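You operate a simulated robot arm through the tools that you are given. There is no shell and no other tool.

The job below is to be done with a simulated robot arm. You get a single attempt, and the scene is never put back.

## Task
Set the big radio to 30 watts by the power meter.
Fine: send into the dummy load; before sending set the meter to HF and its 200 range and the coax switch to load; raise the drive from low; stop sending after.

It is judged by the outcome, as a careful person would: the job done as asked, and still so three seconds after it is handed in. It fails if anything else is knocked over, pushed out of place, dropped, spilled or broken.

## Robot
A 7-joint arm with a two-finger parallel gripper, fixed in place. Base frame: the origin is on the floor under the middle of its stand, x ahead of it, y to its left, z up; the work surface is at about z = 0.75. Lengths are in m, angles in rad, forces in N, time in s.
With the tool pointing down near the work surface it reaches from about 0.2 to 0.68 m from the base axis. Its first joint turns from -1.152 to 1.152 rad. Payload 2.4 kg.
Tool frame: the origin (TCP) lies between the finger pads and is the grasp point; the fingertips stand 0.03 m ahead of it; z points along the fingers, y is the line along which they close. Largest opening 0.094 m; finger width 0.028, thickness 0.01; the body of the gripper, 0.05 by 0.096 m, starts 0.055 m behind the TCP.
Orientation is told as [roll, pitch, yaw] about the base's x, y, z axes, in that order, counted from this pose: with the fingers straight down and closing along the base's y, the tool's x points along the base's -x, its y along +y and its z along -z.

## Interface
- The arm moves only by the tool step_arm. Its argument "targets" is a list of rows, each a list of 7 numbers: the turn, a rotation vector about the tool's x, y, z in units of 5 degrees (1.0 is 5 degrees), then the shift along the tool's x, y, z in units of 20 mm (1.0 is 20 mm), then the opening, from 0 (shut) to 1 (fully open). In form: [[ax, ay, az, dx, dy, dz, claw], ...]. A call has 1 to 20 rows; each row shifts and turns the commanded pose from where the row before left it, along the tool's axes as they then stand. A call with a number of a shift or a turn outside -1 to 1 is refused whole. A row lasts 0.2 s, in which the tool goes at most 0.05 m and 0.15 rad; a call with a longer step from one row to the next is refused whole, and so is a gripper value outside its range. A pose out of reach is approached as far as the arm can. The call stops where the force on the tool passes 90 N (or 10 N more than at its start, if that is more) or the arm is blocked; 0.2 s more then pass. Each finger travels about 0.153 m/s and halts on what it meets, pressing with about 32 N; the grip force reading is that of the motor and also rises with nothing between the fingers. The clock runs only during rows and for 0.2 s after the last one: add rows that do not move to give the fingers time. The reply holds the time, the measured pose of the TCP, the force on the tool along the base axes, the opening and the grip force, in the units named above and with some noise, with the torque about the TCP (base axes, N m) and any sound that the robot's microphone picked up, and new pictures: "views" is both (left out), scene, wrist or none.
- Cameras (640 x 400 px; columns grow to the right, rows downward): "scene" is fixed at [0.0536, 0.4808, 1.4612]; the picture's right is [-0.63, -0.78, 0.00], its down [-0.32, 0.26, -0.91] and it looks along [0.71, -0.57, -0.41] (base axes); focal length 301 px, centre (320, 200). "wrist" rides on the gripper at [0.076, 0.014, -0.102] in the tool frame; the picture's right is [-0.18, 0.98, 0.00], its down [-0.75, -0.14, -0.64] and it looks along [-0.63, -0.12, 0.77] (tool axes); focal length 243 px, centre (320, 200). There is no depth. A picture from a camera that has moved, and an enlarged one, comes with that camera's place and axes in the base frame and with its lens.
- zoom(camera, box): a new picture of the part [left, top, right, bottom] of that camera's present view, enlarged. The clock stands still meanwhile.
- hand_in(): hands the job in; it is judged then, once.

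Nothing tells you positions but the pictures and the camera data. Unless the task says otherwise, let go and move clear before handing in.

The tools are called as name(argument=value, ...) on one line, values as JSON. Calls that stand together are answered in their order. step_arm: Moves the arm, as the interface text tells. Its arguments: {"type":"object","properties":{"targets":{"type":"array"},"views":{"type":"string","enum":["both","scene","wrist","none"]}},"required":["targets"]} The other tools are called the same way: zoom (camera, box) takes an enlarged picture of a part of a camera's view; hand_in () hands the job in.

At the start:

```text
clock: 0.0
ee_pos: [0.3477, 0.0938, 1.315]
tcp_rot: [-0.001, 0.001, 0.0]
wrist_force: [-0.2, -0.1, -0.4]
torque: [-0.02, 0.0, 0.01]
width: 0.0939
grasp_force: 0.1
```

scene: 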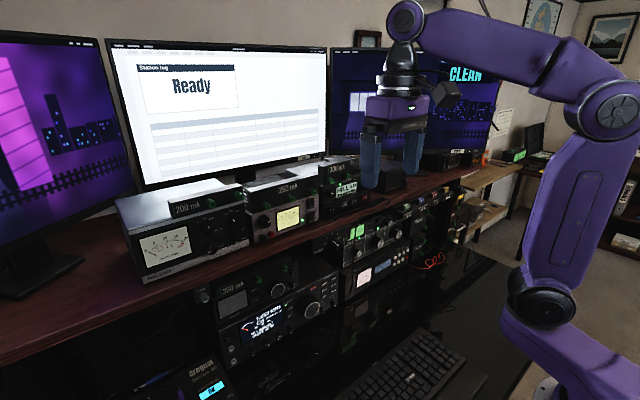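
wrist: 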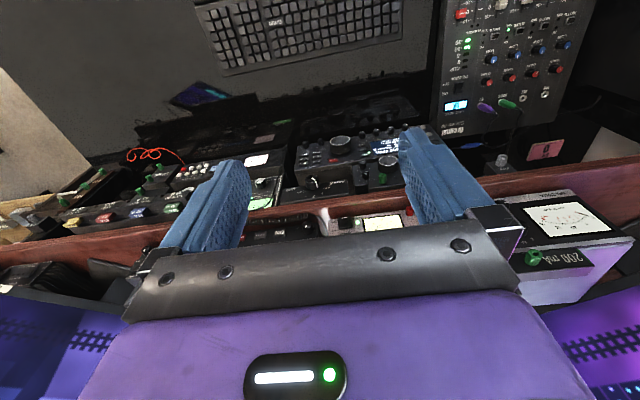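

The scene is a ham radio desk with a shelf carrying meters and, below it, radios. I'll zoom in on several parts to identify the big radio, the power meter and the coax switch.

zoom(camera="scene", box=[180, 240, 360, 400])

zoom(camera="scene", box=[110, 150, 270, 290])

zoom(camera="scene", box=[235, 150, 375, 250])

zoom(camera="scene", box=[310, 180, 470, 310])

zoom(camera="wrist", box=[240, 100, 440, 240])

zoom(camera="wrist", box=[0, 120, 280, 290])

zoom(camera="wrist", box=[420, 0, 640, 280])

```text
2.50 times, centred on (270, 320) of scene
camera zoom: at [0.0536, 0.4808, 1.4612], right [-0.63, -0.78, 0.0], down [-0.32, 0.26, -0.91], along [0.71, -0.57, -0.41], focal length 752 px, centre (445, -100)
```

zoom: 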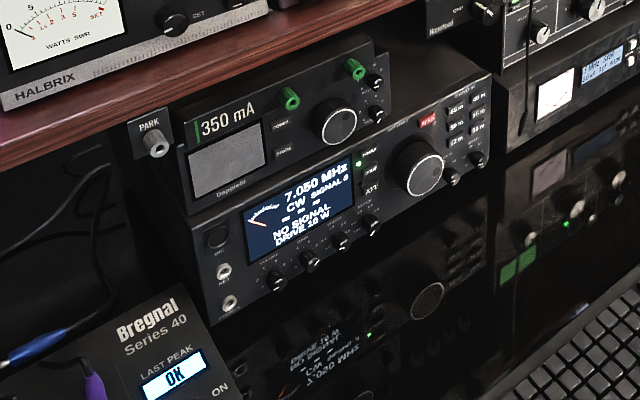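

```text
2.86 times, centred on (190, 220) of scene
camera zoom: at [0.0536, 0.4808, 1.4612], right [-0.63, -0.78, 0.0], down [-0.32, 0.26, -0.91], along [0.71, -0.57, -0.41], focal length 859 px, centre (691, 143)
```

zoom: 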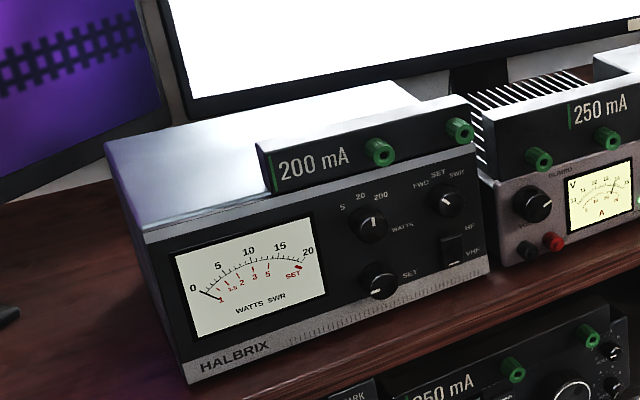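

```text
4.00 times, centred on (305, 200) of scene
camera zoom: at [0.0536, 0.4808, 1.4612], right [-0.63, -0.78, 0.0], down [-0.32, 0.26, -0.91], along [0.71, -0.57, -0.41], focal length 1202 px, centre (380, 200)
```

zoom: 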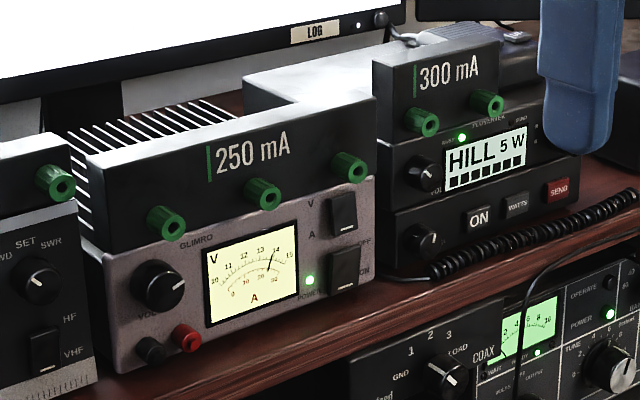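

```text
3.08 times, centred on (390, 245) of scene
camera zoom: at [0.0536, 0.4808, 1.4612], right [-0.63, -0.78, 0.0], down [-0.32, 0.26, -0.91], along [0.71, -0.57, -0.41], focal length 925 px, centre (105, 62)
```

zoom: 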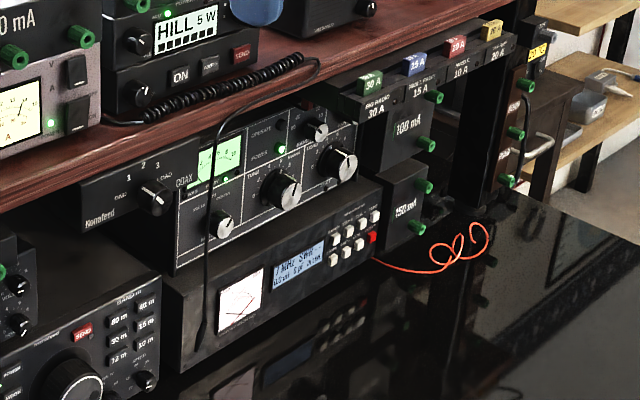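

```text
2.86 times, centred on (340, 170) of wrist
camera zoom: at [0.2723, 0.1067, 1.4182], right [0.18, 0.98, 0.0], down [0.75, -0.14, 0.64], along [0.63, -0.12, -0.77], focal length 693 px, centre (263, 286)
```

zoom: 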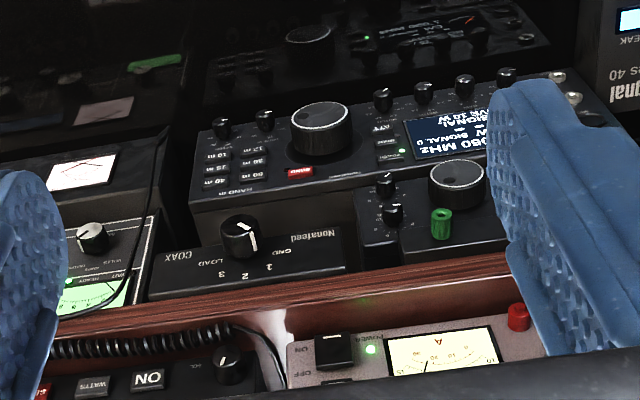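

```text
2.29 times, centred on (140, 205) of wrist
camera zoom: at [0.2723, 0.1067, 1.4182], right [0.18, 0.98, 0.0], down [0.75, -0.14, 0.64], along [0.63, -0.12, -0.77], focal length 555 px, centre (731, 189)
```

zoom: 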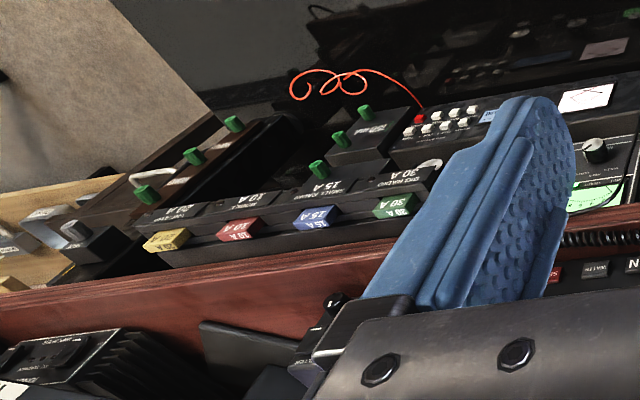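

```text
1.43 times, centred on (530, 140) of wrist
camera zoom: at [0.2723, 0.1067, 1.4182], right [0.18, 0.98, 0.0], down [0.75, -0.14, 0.64], along [0.63, -0.12, -0.77], focal length 347 px, centre (20, 286)
```

zoom: 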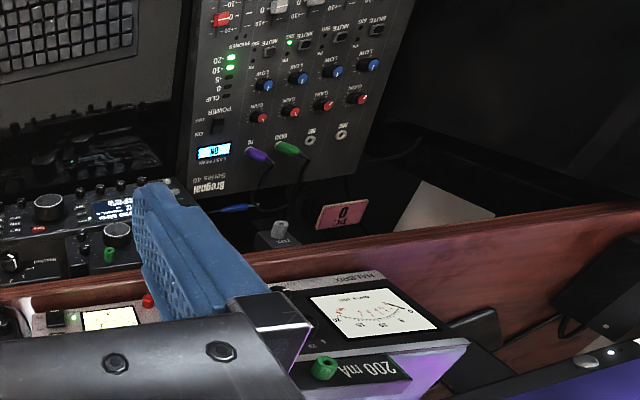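

The big radio appears to be the 7.050 MHz CW set under the shelf, with a red SEND button. The power meter is the Halbrix on the shelf, and the coax switch is the box hanging under the shelf. I'll zoom in tighter on each control.

zoom(camera="scene", box=[190, 190, 240, 250])

zoom(camera="scene", box=[230, 310, 300, 360])

zoom(camera="scene", box=[270, 260, 330, 310])

zoom(camera="scene", box=[320, 225, 390, 275])

zoom(camera="wrist", box=[280, 120, 410, 200])

zoom(camera="scene", box=[320, 40, 640, 240])

```text
6.67 times, centred on (215, 220) of scene
camera zoom: at [0.0536, 0.4808, 1.4612], right [-0.63, -0.78, 0.0], down [-0.32, 0.26, -0.91], along [0.71, -0.57, -0.41], focal length 2004 px, centre (1020, 67)
```

zoom: 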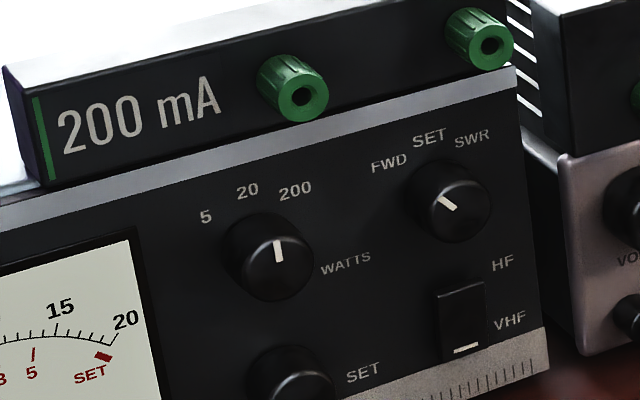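

```text
8.00 times, centred on (265, 335) of scene
camera zoom: at [0.0536, 0.4808, 1.4612], right [-0.63, -0.78, 0.0], down [-0.32, 0.26, -0.91], along [0.71, -0.57, -0.41], focal length 2405 px, centre (760, -880)
```

zoom: 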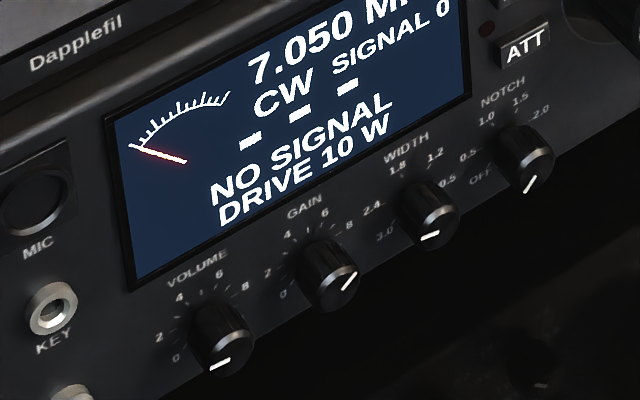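

```text
8.00 times, centred on (300, 285) of scene
camera zoom: at [0.0536, 0.4808, 1.4612], right [-0.63, -0.78, 0.0], down [-0.32, 0.26, -0.91], along [0.71, -0.57, -0.41], focal length 2405 px, centre (480, -480)
```

zoom: 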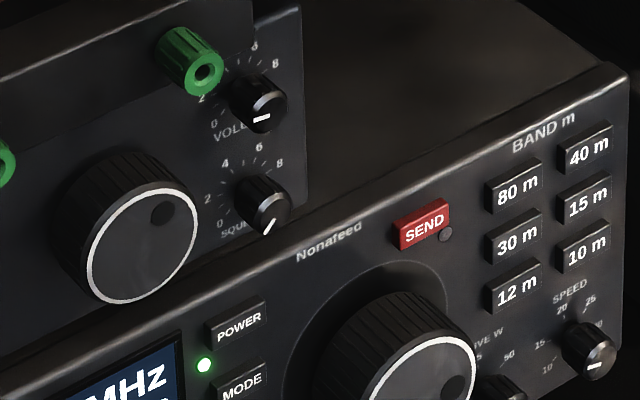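

```text
8.00 times, centred on (355, 250) of scene
camera zoom: at [0.0536, 0.4808, 1.4612], right [-0.63, -0.78, 0.0], down [-0.32, 0.26, -0.91], along [0.71, -0.57, -0.41], focal length 2405 px, centre (40, -200)
```

zoom: 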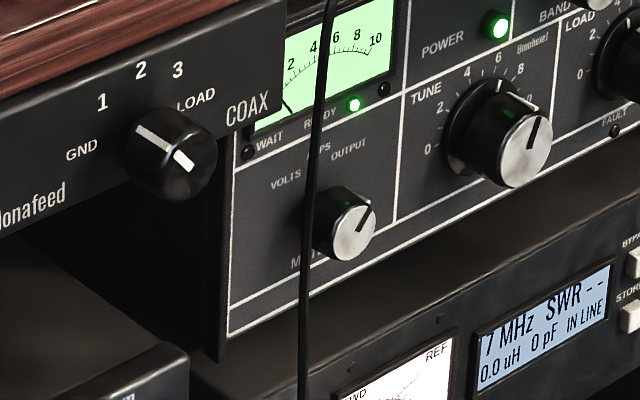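

```text
4.92 times, centred on (345, 160) of wrist
camera zoom: at [0.2723, 0.1067, 1.4182], right [0.18, 0.98, 0.0], down [0.75, -0.14, 0.64], along [0.63, -0.12, -0.77], focal length 1194 px, centre (197, 397)
```

zoom: 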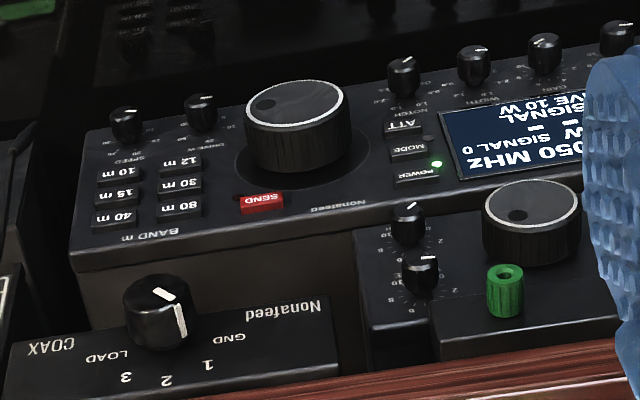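

```text
2.00 times, centred on (480, 140) of scene
camera zoom: at [0.0536, 0.4808, 1.4612], right [-0.63, -0.78, 0.0], down [-0.32, 0.26, -0.91], along [0.71, -0.57, -0.41], focal length 601 px, centre (0, 320)
```

zoom: 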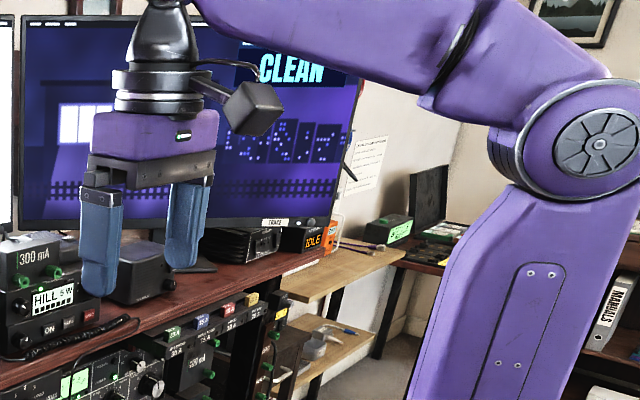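

The meter's rocker is at VHF and its range knob looks to be at 20, so both need changing. Its mode knob is at FWD. The radio shows DRIVE 10 W, and the coax knob seems to be at about 1. I'll pitch the tool forward towards horizontal and move it towards the meter.

step_arm(targets=[[0, -1, 0, -0.3, 0.55, 0, 0], [0, -1, 0, -0.3, 0.55, 0.03, 0], [0, -1, 0, -0.3, 0.55, 0.05, 0], [0, -1, 0, -0.29, 0.55, 0.08, 0], [0, -1, 0, -0.28, 0.55, 0.1, 0], [0, -1, 0, -0.27, 0.55, 0.13, 0], [0, -1, 0, -0.26, 0.55, 0.15, 0], [0, -1, 0, -0.25, 0.55, 0.17, 0], [0, -1, 0, -0.23, 0.55, 0.19, 0]], views="both")

```text
clock: 2.0
ee_pos: [0.4021, 0.1923, 1.3145]
tcp_rot: [0.001, -0.788, 0.001]
wrist_force: [0.6, -0.7, 0.8]
torque: [-0.01, 0.0, 0.0]
width: 0.0
grasp_force: 32.1
camera wrist: at [0.276, 0.2058, 1.3343], right [0.13, 0.98, 0.13], down [0.08, -0.14, 0.99], along [0.99, -0.12, -0.09], focal length 243 px, centre (320, 200)
```

scene: 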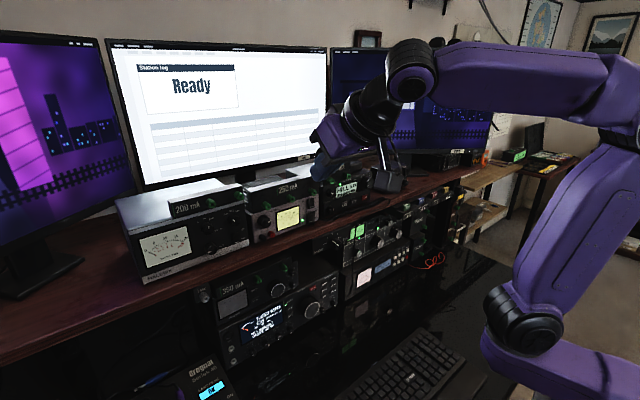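
wrist: 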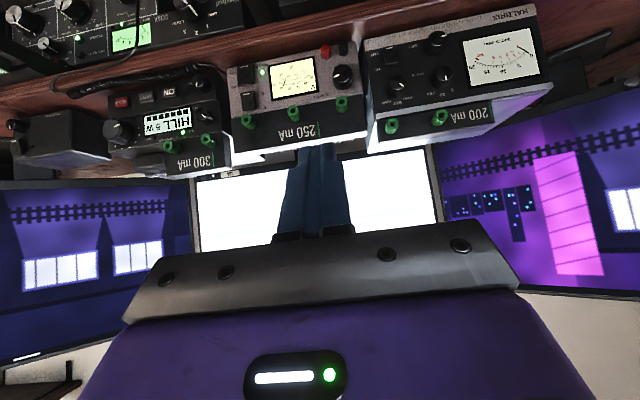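

The pitching works as expected and the wrist now faces the shelf (upside-down). I'll zoom in on the meter for exact positions.

zoom(camera="wrist", box=[360, 10, 550, 150])

zoom(camera="wrist", box=[370, 20, 470, 110])

```text
2.86 times, centred on (455, 80) of wrist
camera zoom: at [0.276, 0.2058, 1.3343], right [0.13, 0.98, 0.13], down [0.08, -0.14, 0.99], along [0.99, -0.12, -0.09], focal length 693 px, centre (-66, 543)
```

zoom: 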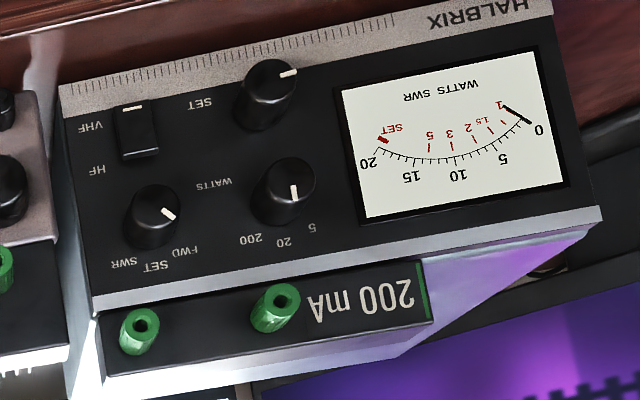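

```text
4.44 times, centred on (420, 65) of wrist
camera zoom: at [0.276, 0.2058, 1.3343], right [0.13, 0.98, 0.13], down [0.08, -0.14, 0.99], along [0.99, -0.12, -0.09], focal length 1078 px, centre (-124, 800)
```

zoom: 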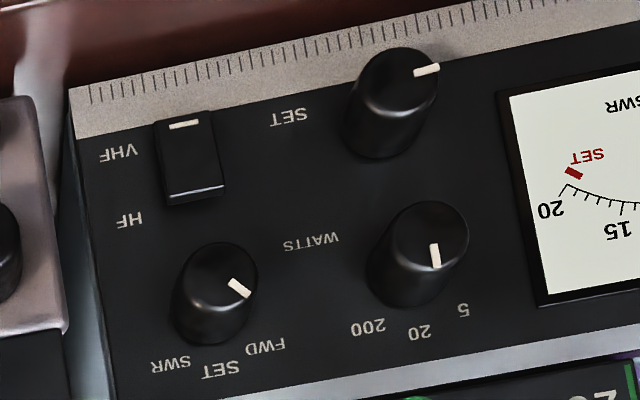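

The range knob's front centre triangulates to about (0.567, 0.337, 1.180), with the pointer on 20. The rocker's centre is about (0.578, 0.282, 1.136), set to VHF. I'll finish the pitch to horizontal and lower the tool in front of the meter.

step_arm(targets=[[0, -1, 0, 0.219, 0.5, 0.643, 0], [0, -1, 0, 0.274, 0.5, 0.622, 0], [0, -1, 0, 0.328, 0.5, 0.596, 0], [0, -1, 0, 0.378, 0.5, 0.565, 0], [0, -1, 0, 0.426, 0.5, 0.53, 0], [0, -1, 0, 0.47, 0.5, 0.491, 0], [0, -1, 0, 0.511, 0.5, 0.448, 0], [0, -1, 0, 0.549, 0.5, 0.401, 0], [0, -1, 0, 0.582, 0.5, 0.352, 0]], views="both")

```text
clock: 4.0
ee_pos: [0.4558, 0.2837, 1.2043]
tcp_rot: [3.097, -1.569, -3.098]
wrist_force: [0.0, -0.5, -0.6]
torque: [0.0, -0.03, -0.02]
width: 0.0
grasp_force: 31.9
camera wrist: at [0.3537, 0.2962, 1.1295], right [0.0, 0.98, 0.18], down [-0.64, -0.14, 0.75], along [0.77, -0.12, 0.63], focal length 243 px, centre (320, 200)
```

scene: 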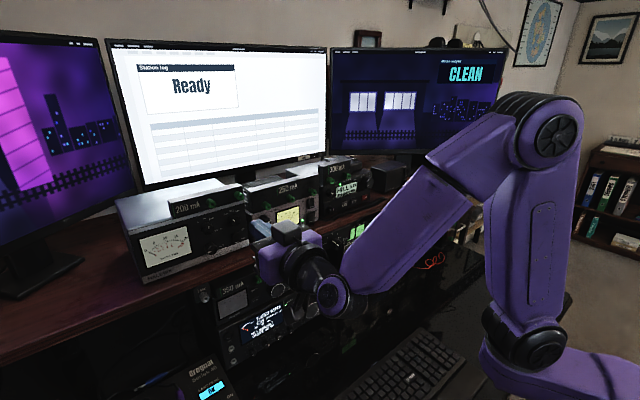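
wrist: 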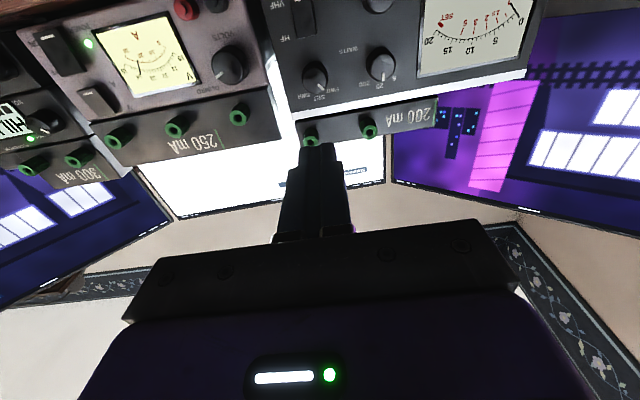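

The tool is now horizontal in front of the meter. I'll roll it 90° about its own axis so the closed fingers are only about 20 mm tall, and check the wrist allows it.

step_arm(targets=[[0, 0, 1, 0, 0, 0, 0], [0, 0, 1, 0, 0, 0, 0], [0, 0, 1, 0, 0, 0, 0], [0, 0, 1, 0, 0, 0, 0], [0, 0, 1, 0, 0, 0, 0], [0, 0, 1, 0, 0, 0, 0], [0, 0, 1, 0, 0, 0, 0], [0, 0, 1, 0, 0, 0, 0], [0, 0, 1, 0, 0, 0, 0], [0, 0, 1, 0, 0, 0, 0], [0, 0, 1, 0, 0, 0, 0], [0, 0, 1, 0, 0, 0, 0], [0, 0, 1, 0, 0, 0, 0], [0, 0, 1, 0, 0, 0, 0], [0, 0, 1, 0, 0, 0, 0], [0, 0, 1, 0, 0, 0, 0], [0, 0, 1, 0, 0, 0, 0], [0, 0, 1, 0, 0, 0, 0]], views="both")

```text
clock: 7.8
ee_pos: [0.4782, 0.3733, 1.2714]
tcp_rot: [1.57, 0.002, -1.572]
wrist_force: [-0.1, -0.6, 0.0]
torque: [0.0, 0.01, 0.0]
width: 0.0001
grasp_force: 31.8
out of reach, approached as far as the arm can: row 10, 11, 12, 13, 14, 15, 16, 17, 18
camera wrist: at [0.3767, 0.448, 1.2871], right [0.0, -0.18, 0.98], down [-0.64, -0.75, -0.14], along [0.77, -0.63, -0.12], focal length 243 px, centre (320, 200)
```

scene: 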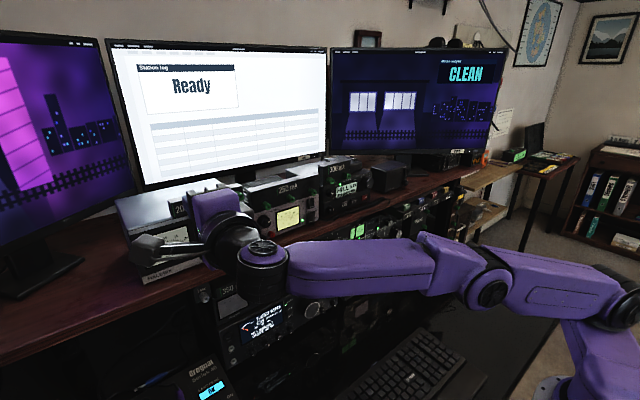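
wrist: 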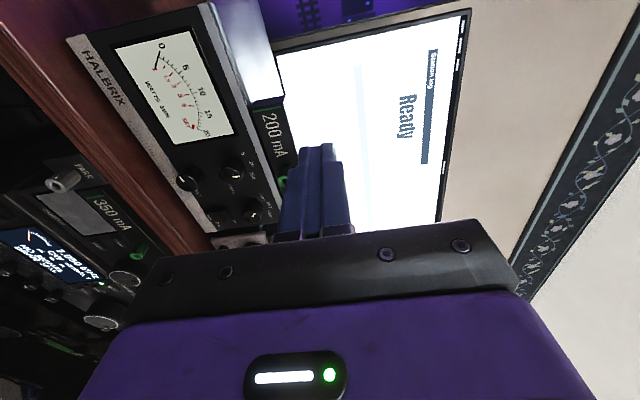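

The +90° roll is past the wrist's range at this spot, and the arm drifted off. I'll roll back to 0.

step_arm(targets=[[0, 0, -1, 0, 0, 0, 0], [0, 0, -1, 0, 0, 0, 0], [0, 0, -1, 0, 0, 0, 0], [0, 0, -1, 0, 0, 0, 0], [0, 0, -1, 0, 0, 0, 0], [0, 0, -1, 0, 0, 0, 0], [0, 0, -1, 0, 0, 0, 0], [0, 0, -1, 0, 0, 0, 0], [0, 0, -1, 0, 0, 0, 0], [0, 0, -1, 0, 0, 0, 0], [0, 0, -1, 0, 0, 0, 0], [0, 0, -1, 0, 0, 0, 0], [0, 0, -1, 0, 0, 0, 0], [0, 0, -1, 0, 0, 0, 0], [0, 0, -1, 0, 0, 0, 0], [0, 0, -1, 0, 0, 0, 0], [0, 0, -1, 0, 0, 0, 0], [0, 0, -1, 0, 0, 0, 0]], views="both")

```text
clock: 11.6
ee_pos: [0.4795, 0.3725, 1.2717]
tcp_rot: [-1.963, -1.569, 1.961]
wrist_force: [0.2, -0.5, -0.2]
torque: [0.02, 0.0, 0.0]
width: 0.0001
grasp_force: 32.5
camera wrist: at [0.3775, 0.3854, 1.1968], right [0.0, 0.98, 0.18], down [-0.64, -0.14, 0.75], along [0.77, -0.12, 0.63], focal length 243 px, centre (320, 200)
```

scene: 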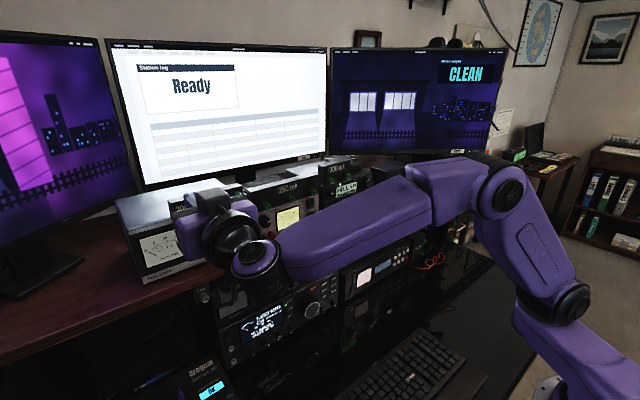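
wrist: 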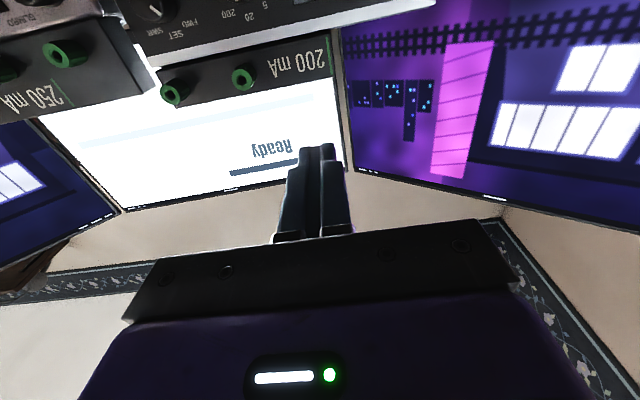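

The commanded pose gets clipped to what the arm can reach. I'll go back in front of the meter and try rolling the other way, which puts the camera on the -y side.

step_arm(targets=[[0, 0, 0, 0.66, -0.92, -0.28, 0], [0, 0, 0, 0.66, -0.92, -0.28, 0], [0, 0, 0, 0.66, -0.92, -0.28, 0], [0, 0, 0, 0.66, -0.92, -0.28, 0], [0, 0, 0, 0.66, -0.92, -0.28, 0], [0, 0, -1, 0, 0, 0, 0], [0, 0, -1, 0, 0, 0, 0], [0, 0, -1, 0, 0, 0, 0], [0, 0, -1, 0, 0, 0, 0], [0, 0, -1, 0, 0, 0, 0], [0, 0, -1, 0, 0, 0, 0]], views="both")

```text
clock: 14.0
ee_pos: [0.4508, 0.2808, 1.2067]
tcp_rot: [-1.571, -1.044, 1.57]
wrist_force: [-0.5, -0.1, -1.1]
torque: [0.01, 0.03, 0.0]
width: 0.0
grasp_force: 31.7
camera wrist: at [0.3488, 0.2541, 1.1333], right [0.0, 0.94, -0.33], down [-0.64, 0.26, 0.72], along [0.77, 0.21, 0.61], focal length 243 px, centre (320, 200)
```

scene: 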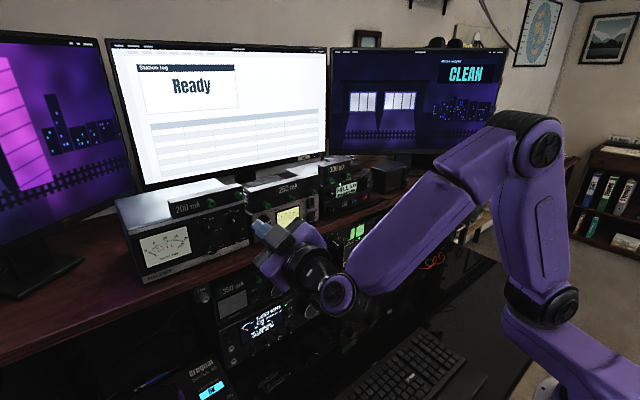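
wrist: 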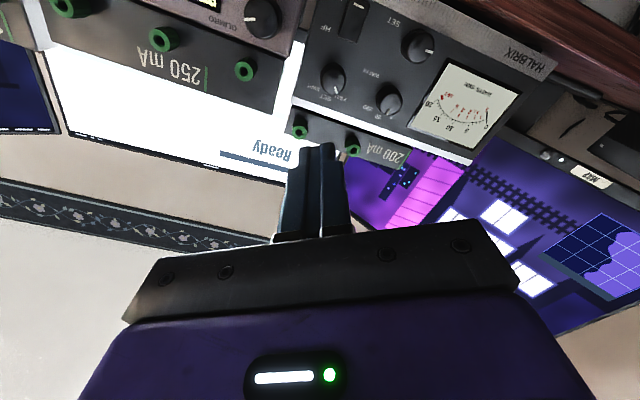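

Rolling in the negative direction is fine so far. I'll continue on to -90°.

step_arm(targets=[[0, 0, -1, 0, 0, 0, 0], [0, 0, -1, 0, 0, 0, 0], [0, 0, -1, 0, 0, 0, 0], [0, 0, -1, 0, 0, 0, 0], [0, 0, -1, 0, 0, 0, 0], [0, 0, -1, 0, 0, 0, 0], [0, 0, -1, 0, 0, 0, 0], [0, 0, -1, 0, 0, 0, 0], [0, 0, -1, 0, 0, 0, 0], [0, 0, -1, 0, 0, 0, 0], [0, 0, -1, 0, 0, 0, 0], [0, 0, -1, 0, 0, 0, 0]], views="both")

```text
clock: 16.6
ee_pos: [0.4508, 0.2801, 1.2061]
tcp_rot: [-1.569, 0.001, 1.571]
wrist_force: [-0.4, 0.2, -0.5]
torque: [-0.01, 0.02, 0.02]
width: 0.0
grasp_force: 32.1
camera wrist: at [0.3485, 0.2039, 1.1927], right [0.0, 0.18, -0.98], down [-0.64, 0.75, 0.14], along [0.77, 0.63, 0.12], focal length 243 px, centre (320, 200)
```

scene: 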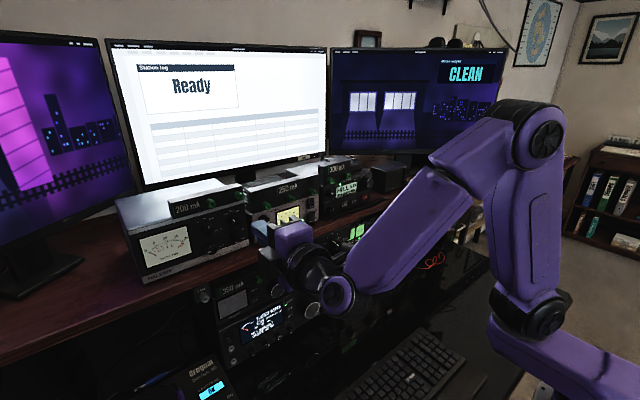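
wrist: 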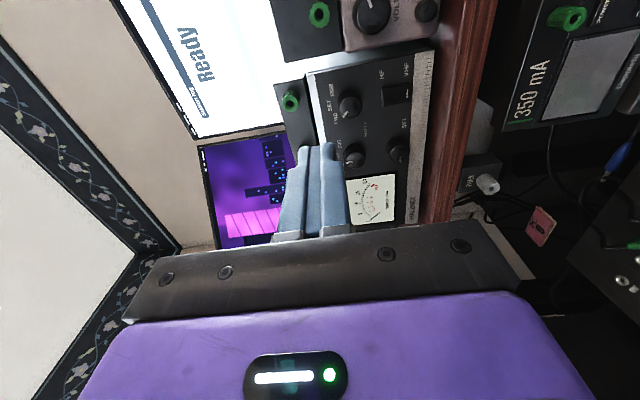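

The -90° roll works. I'll zoom in on the rocker and the fingertips from this angle.

zoom(camera="wrist", box=[280, 40, 440, 240])

zoom(camera="wrist", box=[330, 60, 430, 130])

zoom(camera="scene", box=[190, 180, 350, 300])

```text
2.00 times, centred on (360, 140) of wrist
camera zoom: at [0.3485, 0.2039, 1.1927], right [0.0, 0.18, -0.98], down [-0.64, 0.75, 0.14], along [0.77, 0.63, 0.12], focal length 485 px, centre (240, 320)
```

zoom: 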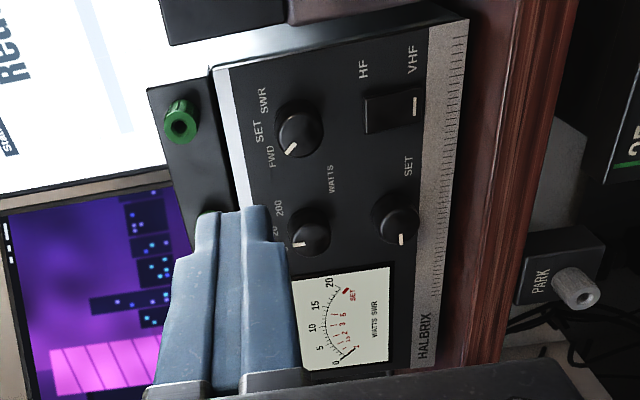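

```text
5.71 times, centred on (380, 95) of wrist
camera zoom: at [0.3485, 0.2039, 1.1927], right [0.0, 0.18, -0.98], down [-0.64, 0.75, 0.14], along [0.77, 0.63, 0.12], focal length 1386 px, centre (-23, 800)
```

zoom: 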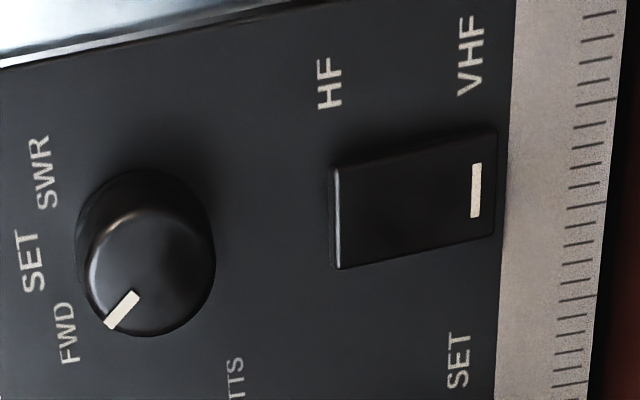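

```text
3.33 times, centred on (270, 240) of scene
camera zoom: at [0.0536, 0.4808, 1.4612], right [-0.63, -0.78, 0.0], down [-0.32, 0.26, -0.91], along [0.71, -0.57, -0.41], focal length 1002 px, centre (487, 67)
```

zoom: 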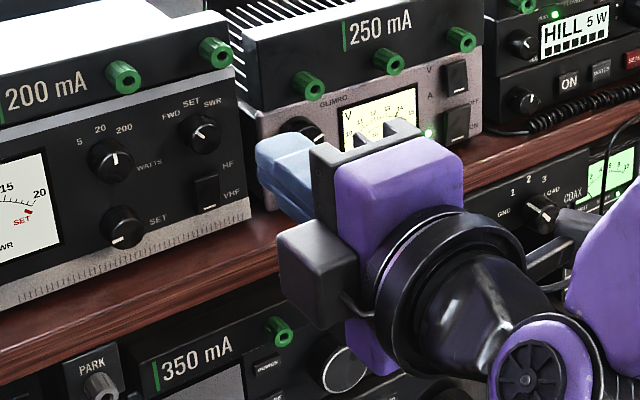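

The rocker spans z of about 1.125–1.151 at y of about 0.283, and its HF (top) end sticks out. I'll lower the tool to z≈1.149, move the closed fingertips close to the HF half, and look before pressing.

step_arm(targets=[[0, 0, 0, -0.05, 0.95, 0, 0], [0, 0, 0, -0.05, 0.95, 0, 0], [0, 0, 0, -0.05, 0.95, 0, 0], [0, 0, 0, 0, 0, 0.8, 0], [0, 0, 0, 0, 0, 0.8, 0], [0, 0, 0, 0, 0, 0.8, 0], [0, 0, 0, 0, 0, 0.8, 0], [0, 0, 0, 0, 0, 0.6, 0]], views="both")

zoom(camera="wrist", box=[260, 60, 420, 200])

zoom(camera="scene", box=[170, 180, 290, 280])

```text
clock: 18.4
ee_pos: [0.5289, 0.2825, 1.1497]
tcp_rot: [-1.572, -0.001, 1.569]
wrist_force: [-1.0, 0.6, 0.0]
torque: [0.0, -0.01, 0.0]
width: 0.0
grasp_force: 32.1
camera wrist: at [0.4259, 0.2063, 1.1355], right [0.0, 0.18, -0.98], down [-0.64, 0.75, 0.14], along [0.77, 0.63, 0.12], focal length 243 px, centre (320, 200)
```

scene: 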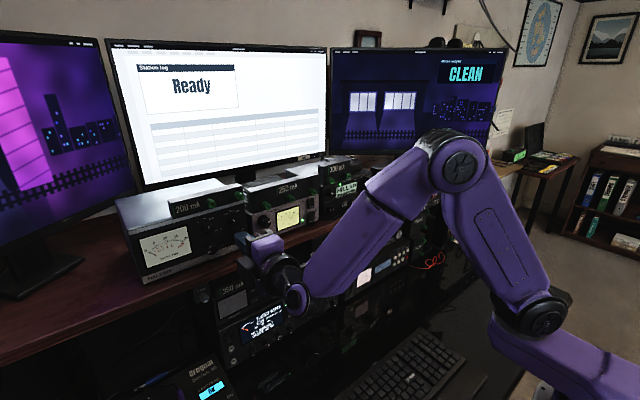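
wrist: 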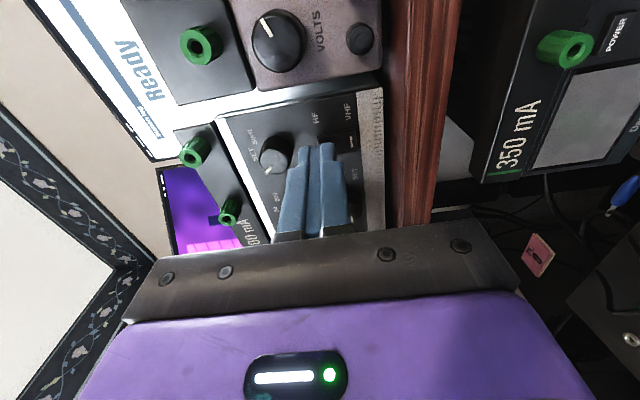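

```text
2.86 times, centred on (340, 130) of wrist
camera zoom: at [0.4259, 0.2063, 1.1355], right [0.0, 0.18, -0.98], down [-0.64, 0.75, 0.14], along [0.77, 0.63, 0.12], focal length 693 px, centre (263, 400)
```

zoom: 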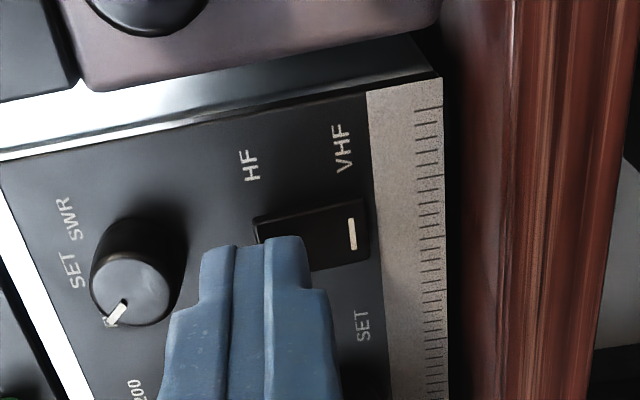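

```text
4.00 times, centred on (230, 230) of scene
camera zoom: at [0.0535, 0.4808, 1.4612], right [-0.63, -0.78, 0.0], down [-0.32, 0.26, -0.91], along [0.71, -0.57, -0.41], focal length 1202 px, centre (680, 80)
```

zoom: 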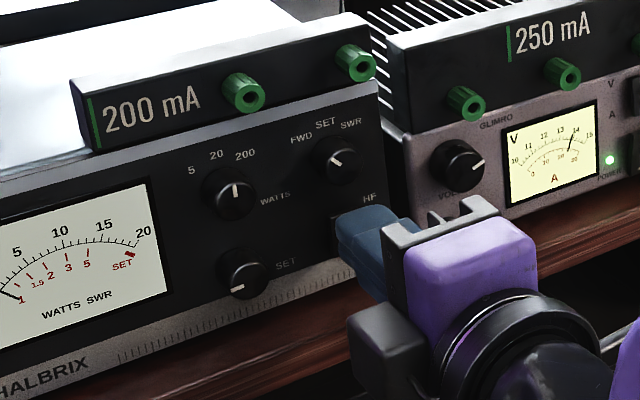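

The closed fingertips are lined up with the HF half of the rocker and clear of the mode knob. I'll press forward gently in small steps.

step_arm(targets=[[0, 0, 0, 0, 0, 0.3, 0], [0, 0, 0, 0, 0, 0.3, 0], [0, 0, 0, 0, 0, 0.15, 0], [0, 0, 0, 0, 0, 0.1, 0]], views="wrist")

zoom(camera="wrist", box=[260, 60, 420, 200])

```text
clock: 19.4
ee_pos: [0.543, 0.2842, 1.1497]
tcp_rot: [-1.571, 0.0, 1.57]
wrist_force: [-21.2, -6.2, 2.7]
torque: [-0.07, 0.13, -0.2]
width: 0.0
grasp_force: 31.9
camera wrist: at [0.4409, 0.2068, 1.136], right [0.0, 0.18, -0.98], down [-0.64, 0.75, 0.14], along [0.77, 0.63, 0.12], focal length 243 px, centre (320, 200)
```

wrist: 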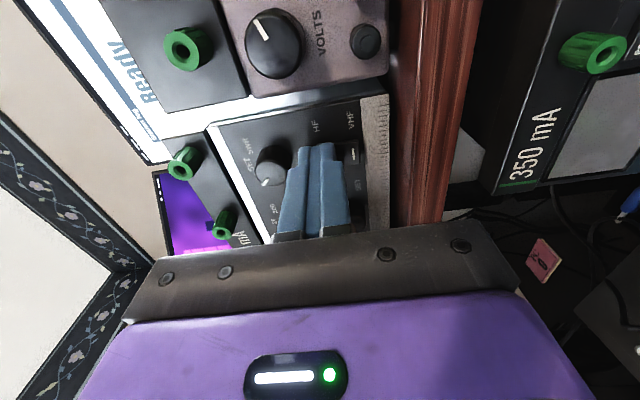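

```text
2.86 times, centred on (340, 130) of wrist
camera zoom: at [0.4409, 0.2068, 1.136], right [0.0, 0.18, -0.98], down [-0.64, 0.75, 0.14], along [0.77, 0.63, 0.12], focal length 693 px, centre (263, 400)
```

zoom: 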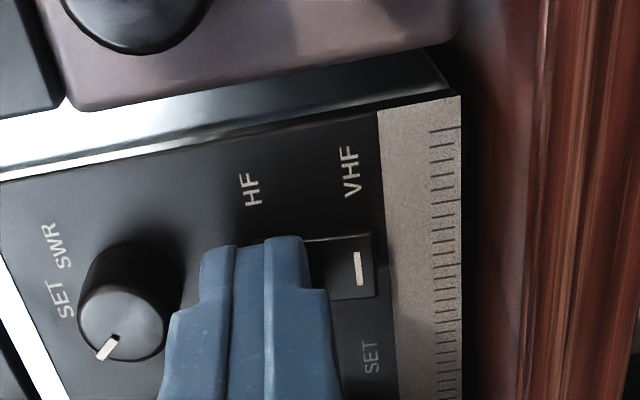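

There's contact at 21 N. Before going further I'll check whether the rocker moved and whether the meter itself has shifted.

zoom(camera="scene", box=[170, 180, 290, 280])

zoom(camera="wrist", box=[320, 90, 390, 140])

zoom(camera="scene", box=[110, 150, 270, 290])

```text
4.00 times, centred on (230, 230) of scene
camera zoom: at [0.0528, 0.4806, 1.4613], right [-0.63, -0.78, 0.0], down [-0.32, 0.26, -0.91], along [0.71, -0.57, -0.41], focal length 1202 px, centre (680, 80)
```

zoom: 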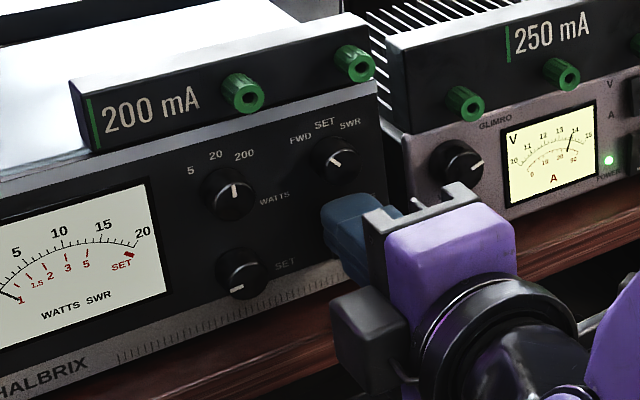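

```text
8.00 times, centred on (355, 115) of wrist
camera zoom: at [0.4409, 0.2068, 1.136], right [0.0, 0.18, -0.98], down [-0.64, 0.75, 0.14], along [0.77, 0.63, 0.12], focal length 1941 px, centre (40, 880)
```

zoom: 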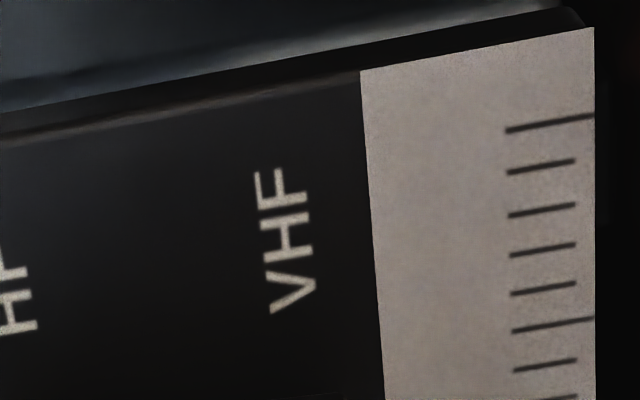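

```text
2.86 times, centred on (190, 220) of scene
camera zoom: at [0.0528, 0.4806, 1.4613], right [-0.63, -0.78, 0.0], down [-0.32, 0.26, -0.91], along [0.71, -0.57, -0.41], focal length 859 px, centre (691, 143)
```

zoom: 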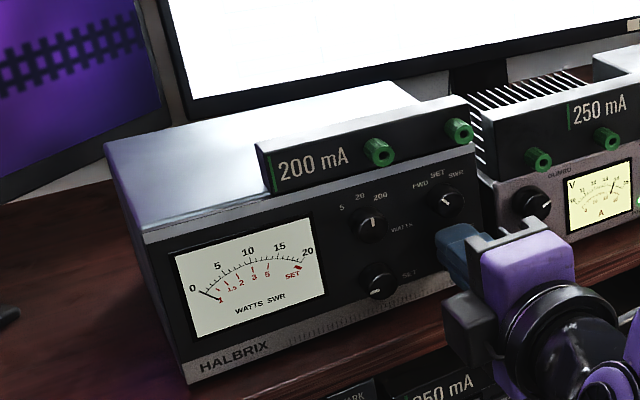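

The meter hasn't moved. I'll back off and see whether the rocker toggled.

step_arm(targets=[[0, 0, 0, 0, 0, -0.6, 0], [0, 0, 0, -0.2, -0.3, -0.8, 0], [0, 0, 0, -0.3, -0.9, -0.9, 0], [0, 0, 0, 0, 0, 0, 0]], views="wrist")

zoom(camera="wrist", box=[310, 60, 430, 150])

zoom(camera="scene", box=[190, 190, 240, 250])

```text
clock: 20.4
ee_pos: [0.4985, 0.295, 1.1727]
tcp_rot: [-1.571, 0.0, 1.57]
wrist_force: [0.6, 0.5, -0.6]
torque: [-0.01, -0.01, 0.04]
width: 0.0003
grasp_force: 32.5
camera wrist: at [0.3958, 0.2168, 1.16], right [0.0, 0.18, -0.98], down [-0.64, 0.75, 0.14], along [0.77, 0.63, 0.12], focal length 243 px, centre (320, 200)
```

wrist: 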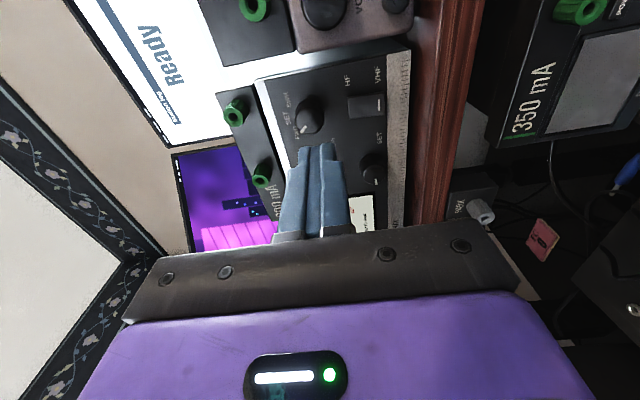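

```text
4.44 times, centred on (370, 105) of wrist
camera zoom: at [0.3958, 0.2168, 1.16], right [0.0, 0.18, -0.98], down [-0.64, 0.75, 0.14], along [0.77, 0.63, 0.12], focal length 1078 px, centre (98, 622)
```

zoom: 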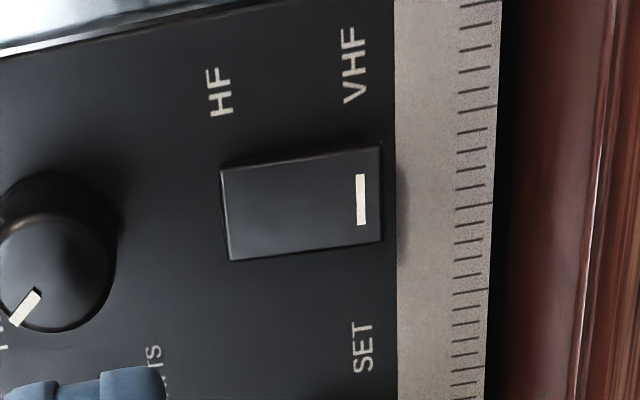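

```text
6.67 times, centred on (215, 220) of scene
camera zoom: at [0.0535, 0.4808, 1.4612], right [-0.63, -0.78, 0.0], down [-0.32, 0.26, -0.91], along [0.71, -0.57, -0.41], focal length 2004 px, centre (1020, 67)
```

zoom: 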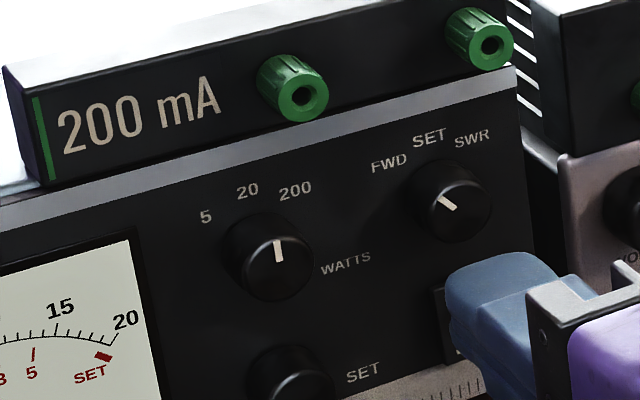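

The rocker has flipped: its HF end is now in and the VHF end stands out. Next is the range knob at (0.567, 0.337, 1.180). I'll open the fingers moderately, one above and one below, and line up in front of it.

step_arm(targets=[[0, 0, 0, -0.7, -0.12, 0, 0.38], [0, 0, 0, -0.7, -0.12, 0, 0.38], [0, 0, 0, -0.68, -0.12, 0, 0.38], [0, 0, 0, 0, 0, 0.5, 0.38], [0, 0, 0, 0, 0, 0.5, 0.38], [0, 0, 0, 0, 0, 0, 0.38]], views="both")

zoom(camera="wrist", box=[260, 60, 420, 200])

zoom(camera="scene", box=[170, 180, 290, 280])

```text
clock: 21.8
ee_pos: [0.5183, 0.3375, 1.179]
tcp_rot: [-1.572, -0.001, 1.57]
wrist_force: [-0.3, -0.9, -0.1]
torque: [-0.02, 0.02, -0.03]
width: 0.0357
grasp_force: 0.0
camera wrist: at [0.4157, 0.2595, 1.166], right [0.0, 0.18, -0.98], down [-0.64, 0.75, 0.14], along [0.77, 0.63, 0.12], focal length 243 px, centre (320, 200)
```

scene: 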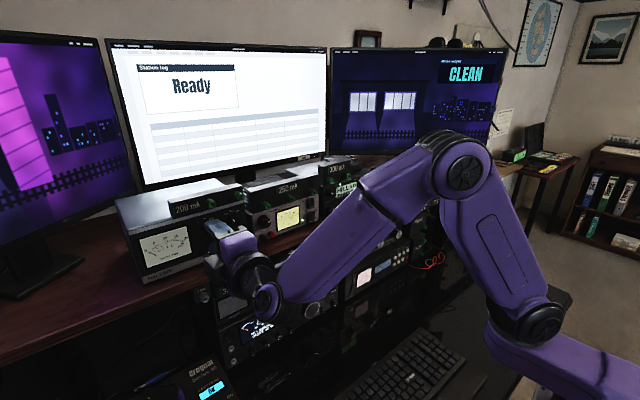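
wrist: 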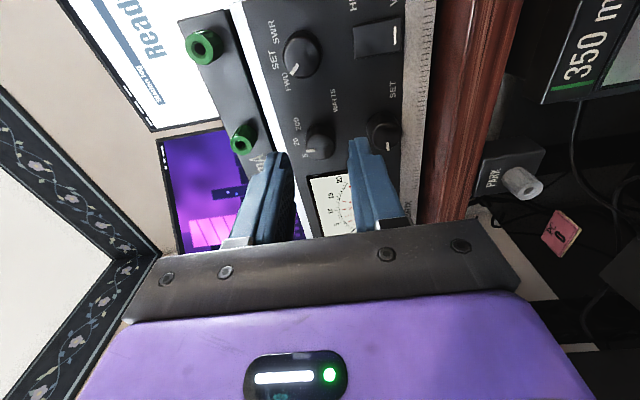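

```text
2.86 times, centred on (340, 130) of wrist
camera zoom: at [0.4157, 0.2595, 1.166], right [0.0, 0.18, -0.98], down [-0.64, 0.75, 0.14], along [0.77, 0.63, 0.12], focal length 693 px, centre (263, 400)
```

zoom: 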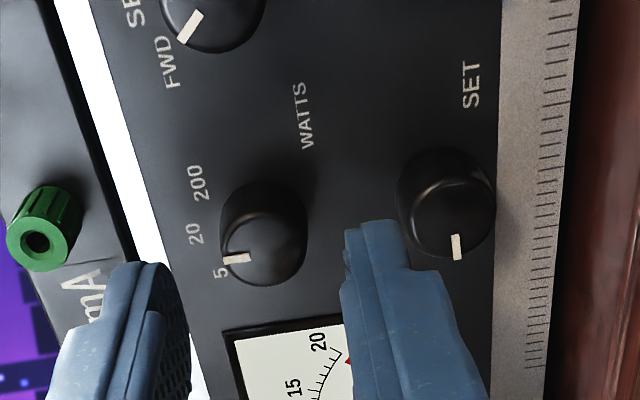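

```text
4.00 times, centred on (230, 230) of scene
camera zoom: at [0.0536, 0.4808, 1.4612], right [-0.63, -0.78, 0.0], down [-0.32, 0.26, -0.91], along [0.71, -0.57, -0.41], focal length 1202 px, centre (680, 80)
```

zoom: 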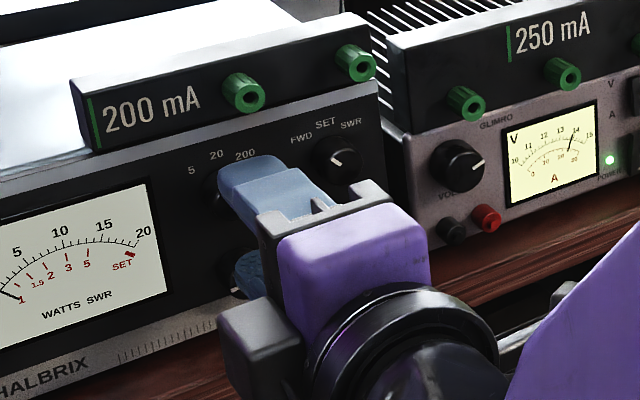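

The fingers straddle the range knob evenly. I'll move forward about 30 mm and close on it.

step_arm(targets=[[0, 0, 0, 0, -0.05, 0.4, 0.38], [0, 0, 0, 0, 0, 0.4, 0.38], [0, 0, 0, 0, 0, 0.4, 0.38], [0, 0, 0, 0, 0, 0.3, 0.38], [0, 0, 0, 0, 0, 0, 0.38]], views="wrist")

zoom(camera="wrist", box=[260, 60, 420, 200])

```text
clock: 23.0
ee_pos: [0.5478, 0.3351, 1.1806]
tcp_rot: [-1.571, 0.0, 1.571]
wrist_force: [-0.1, 0.9, 0.2]
torque: [-0.02, -0.01, -0.02]
width: 0.0355
grasp_force: 0.0
camera wrist: at [0.4456, 0.2579, 1.1676], right [0.0, 0.18, -0.98], down [-0.64, 0.75, 0.14], along [0.77, 0.63, 0.12], focal length 243 px, centre (320, 200)
```

wrist: 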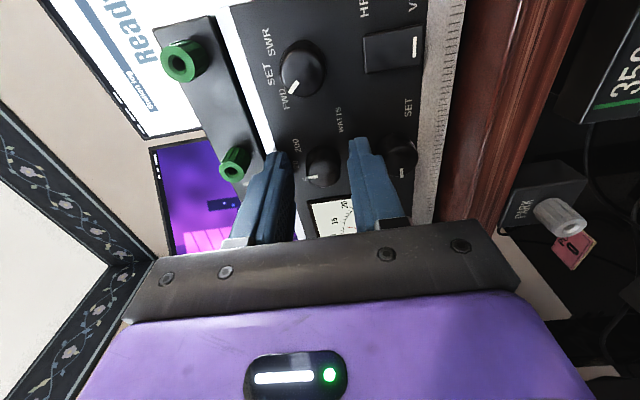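

```text
2.86 times, centred on (340, 130) of wrist
camera zoom: at [0.4456, 0.2579, 1.1676], right [0.0, 0.18, -0.98], down [-0.64, 0.75, 0.14], along [0.77, 0.63, 0.12], focal length 693 px, centre (263, 400)
```

zoom: 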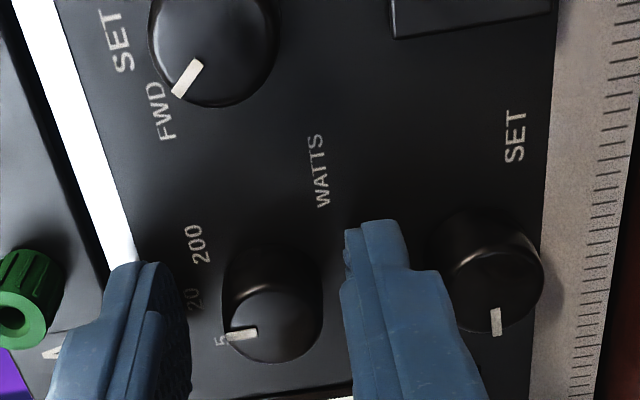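

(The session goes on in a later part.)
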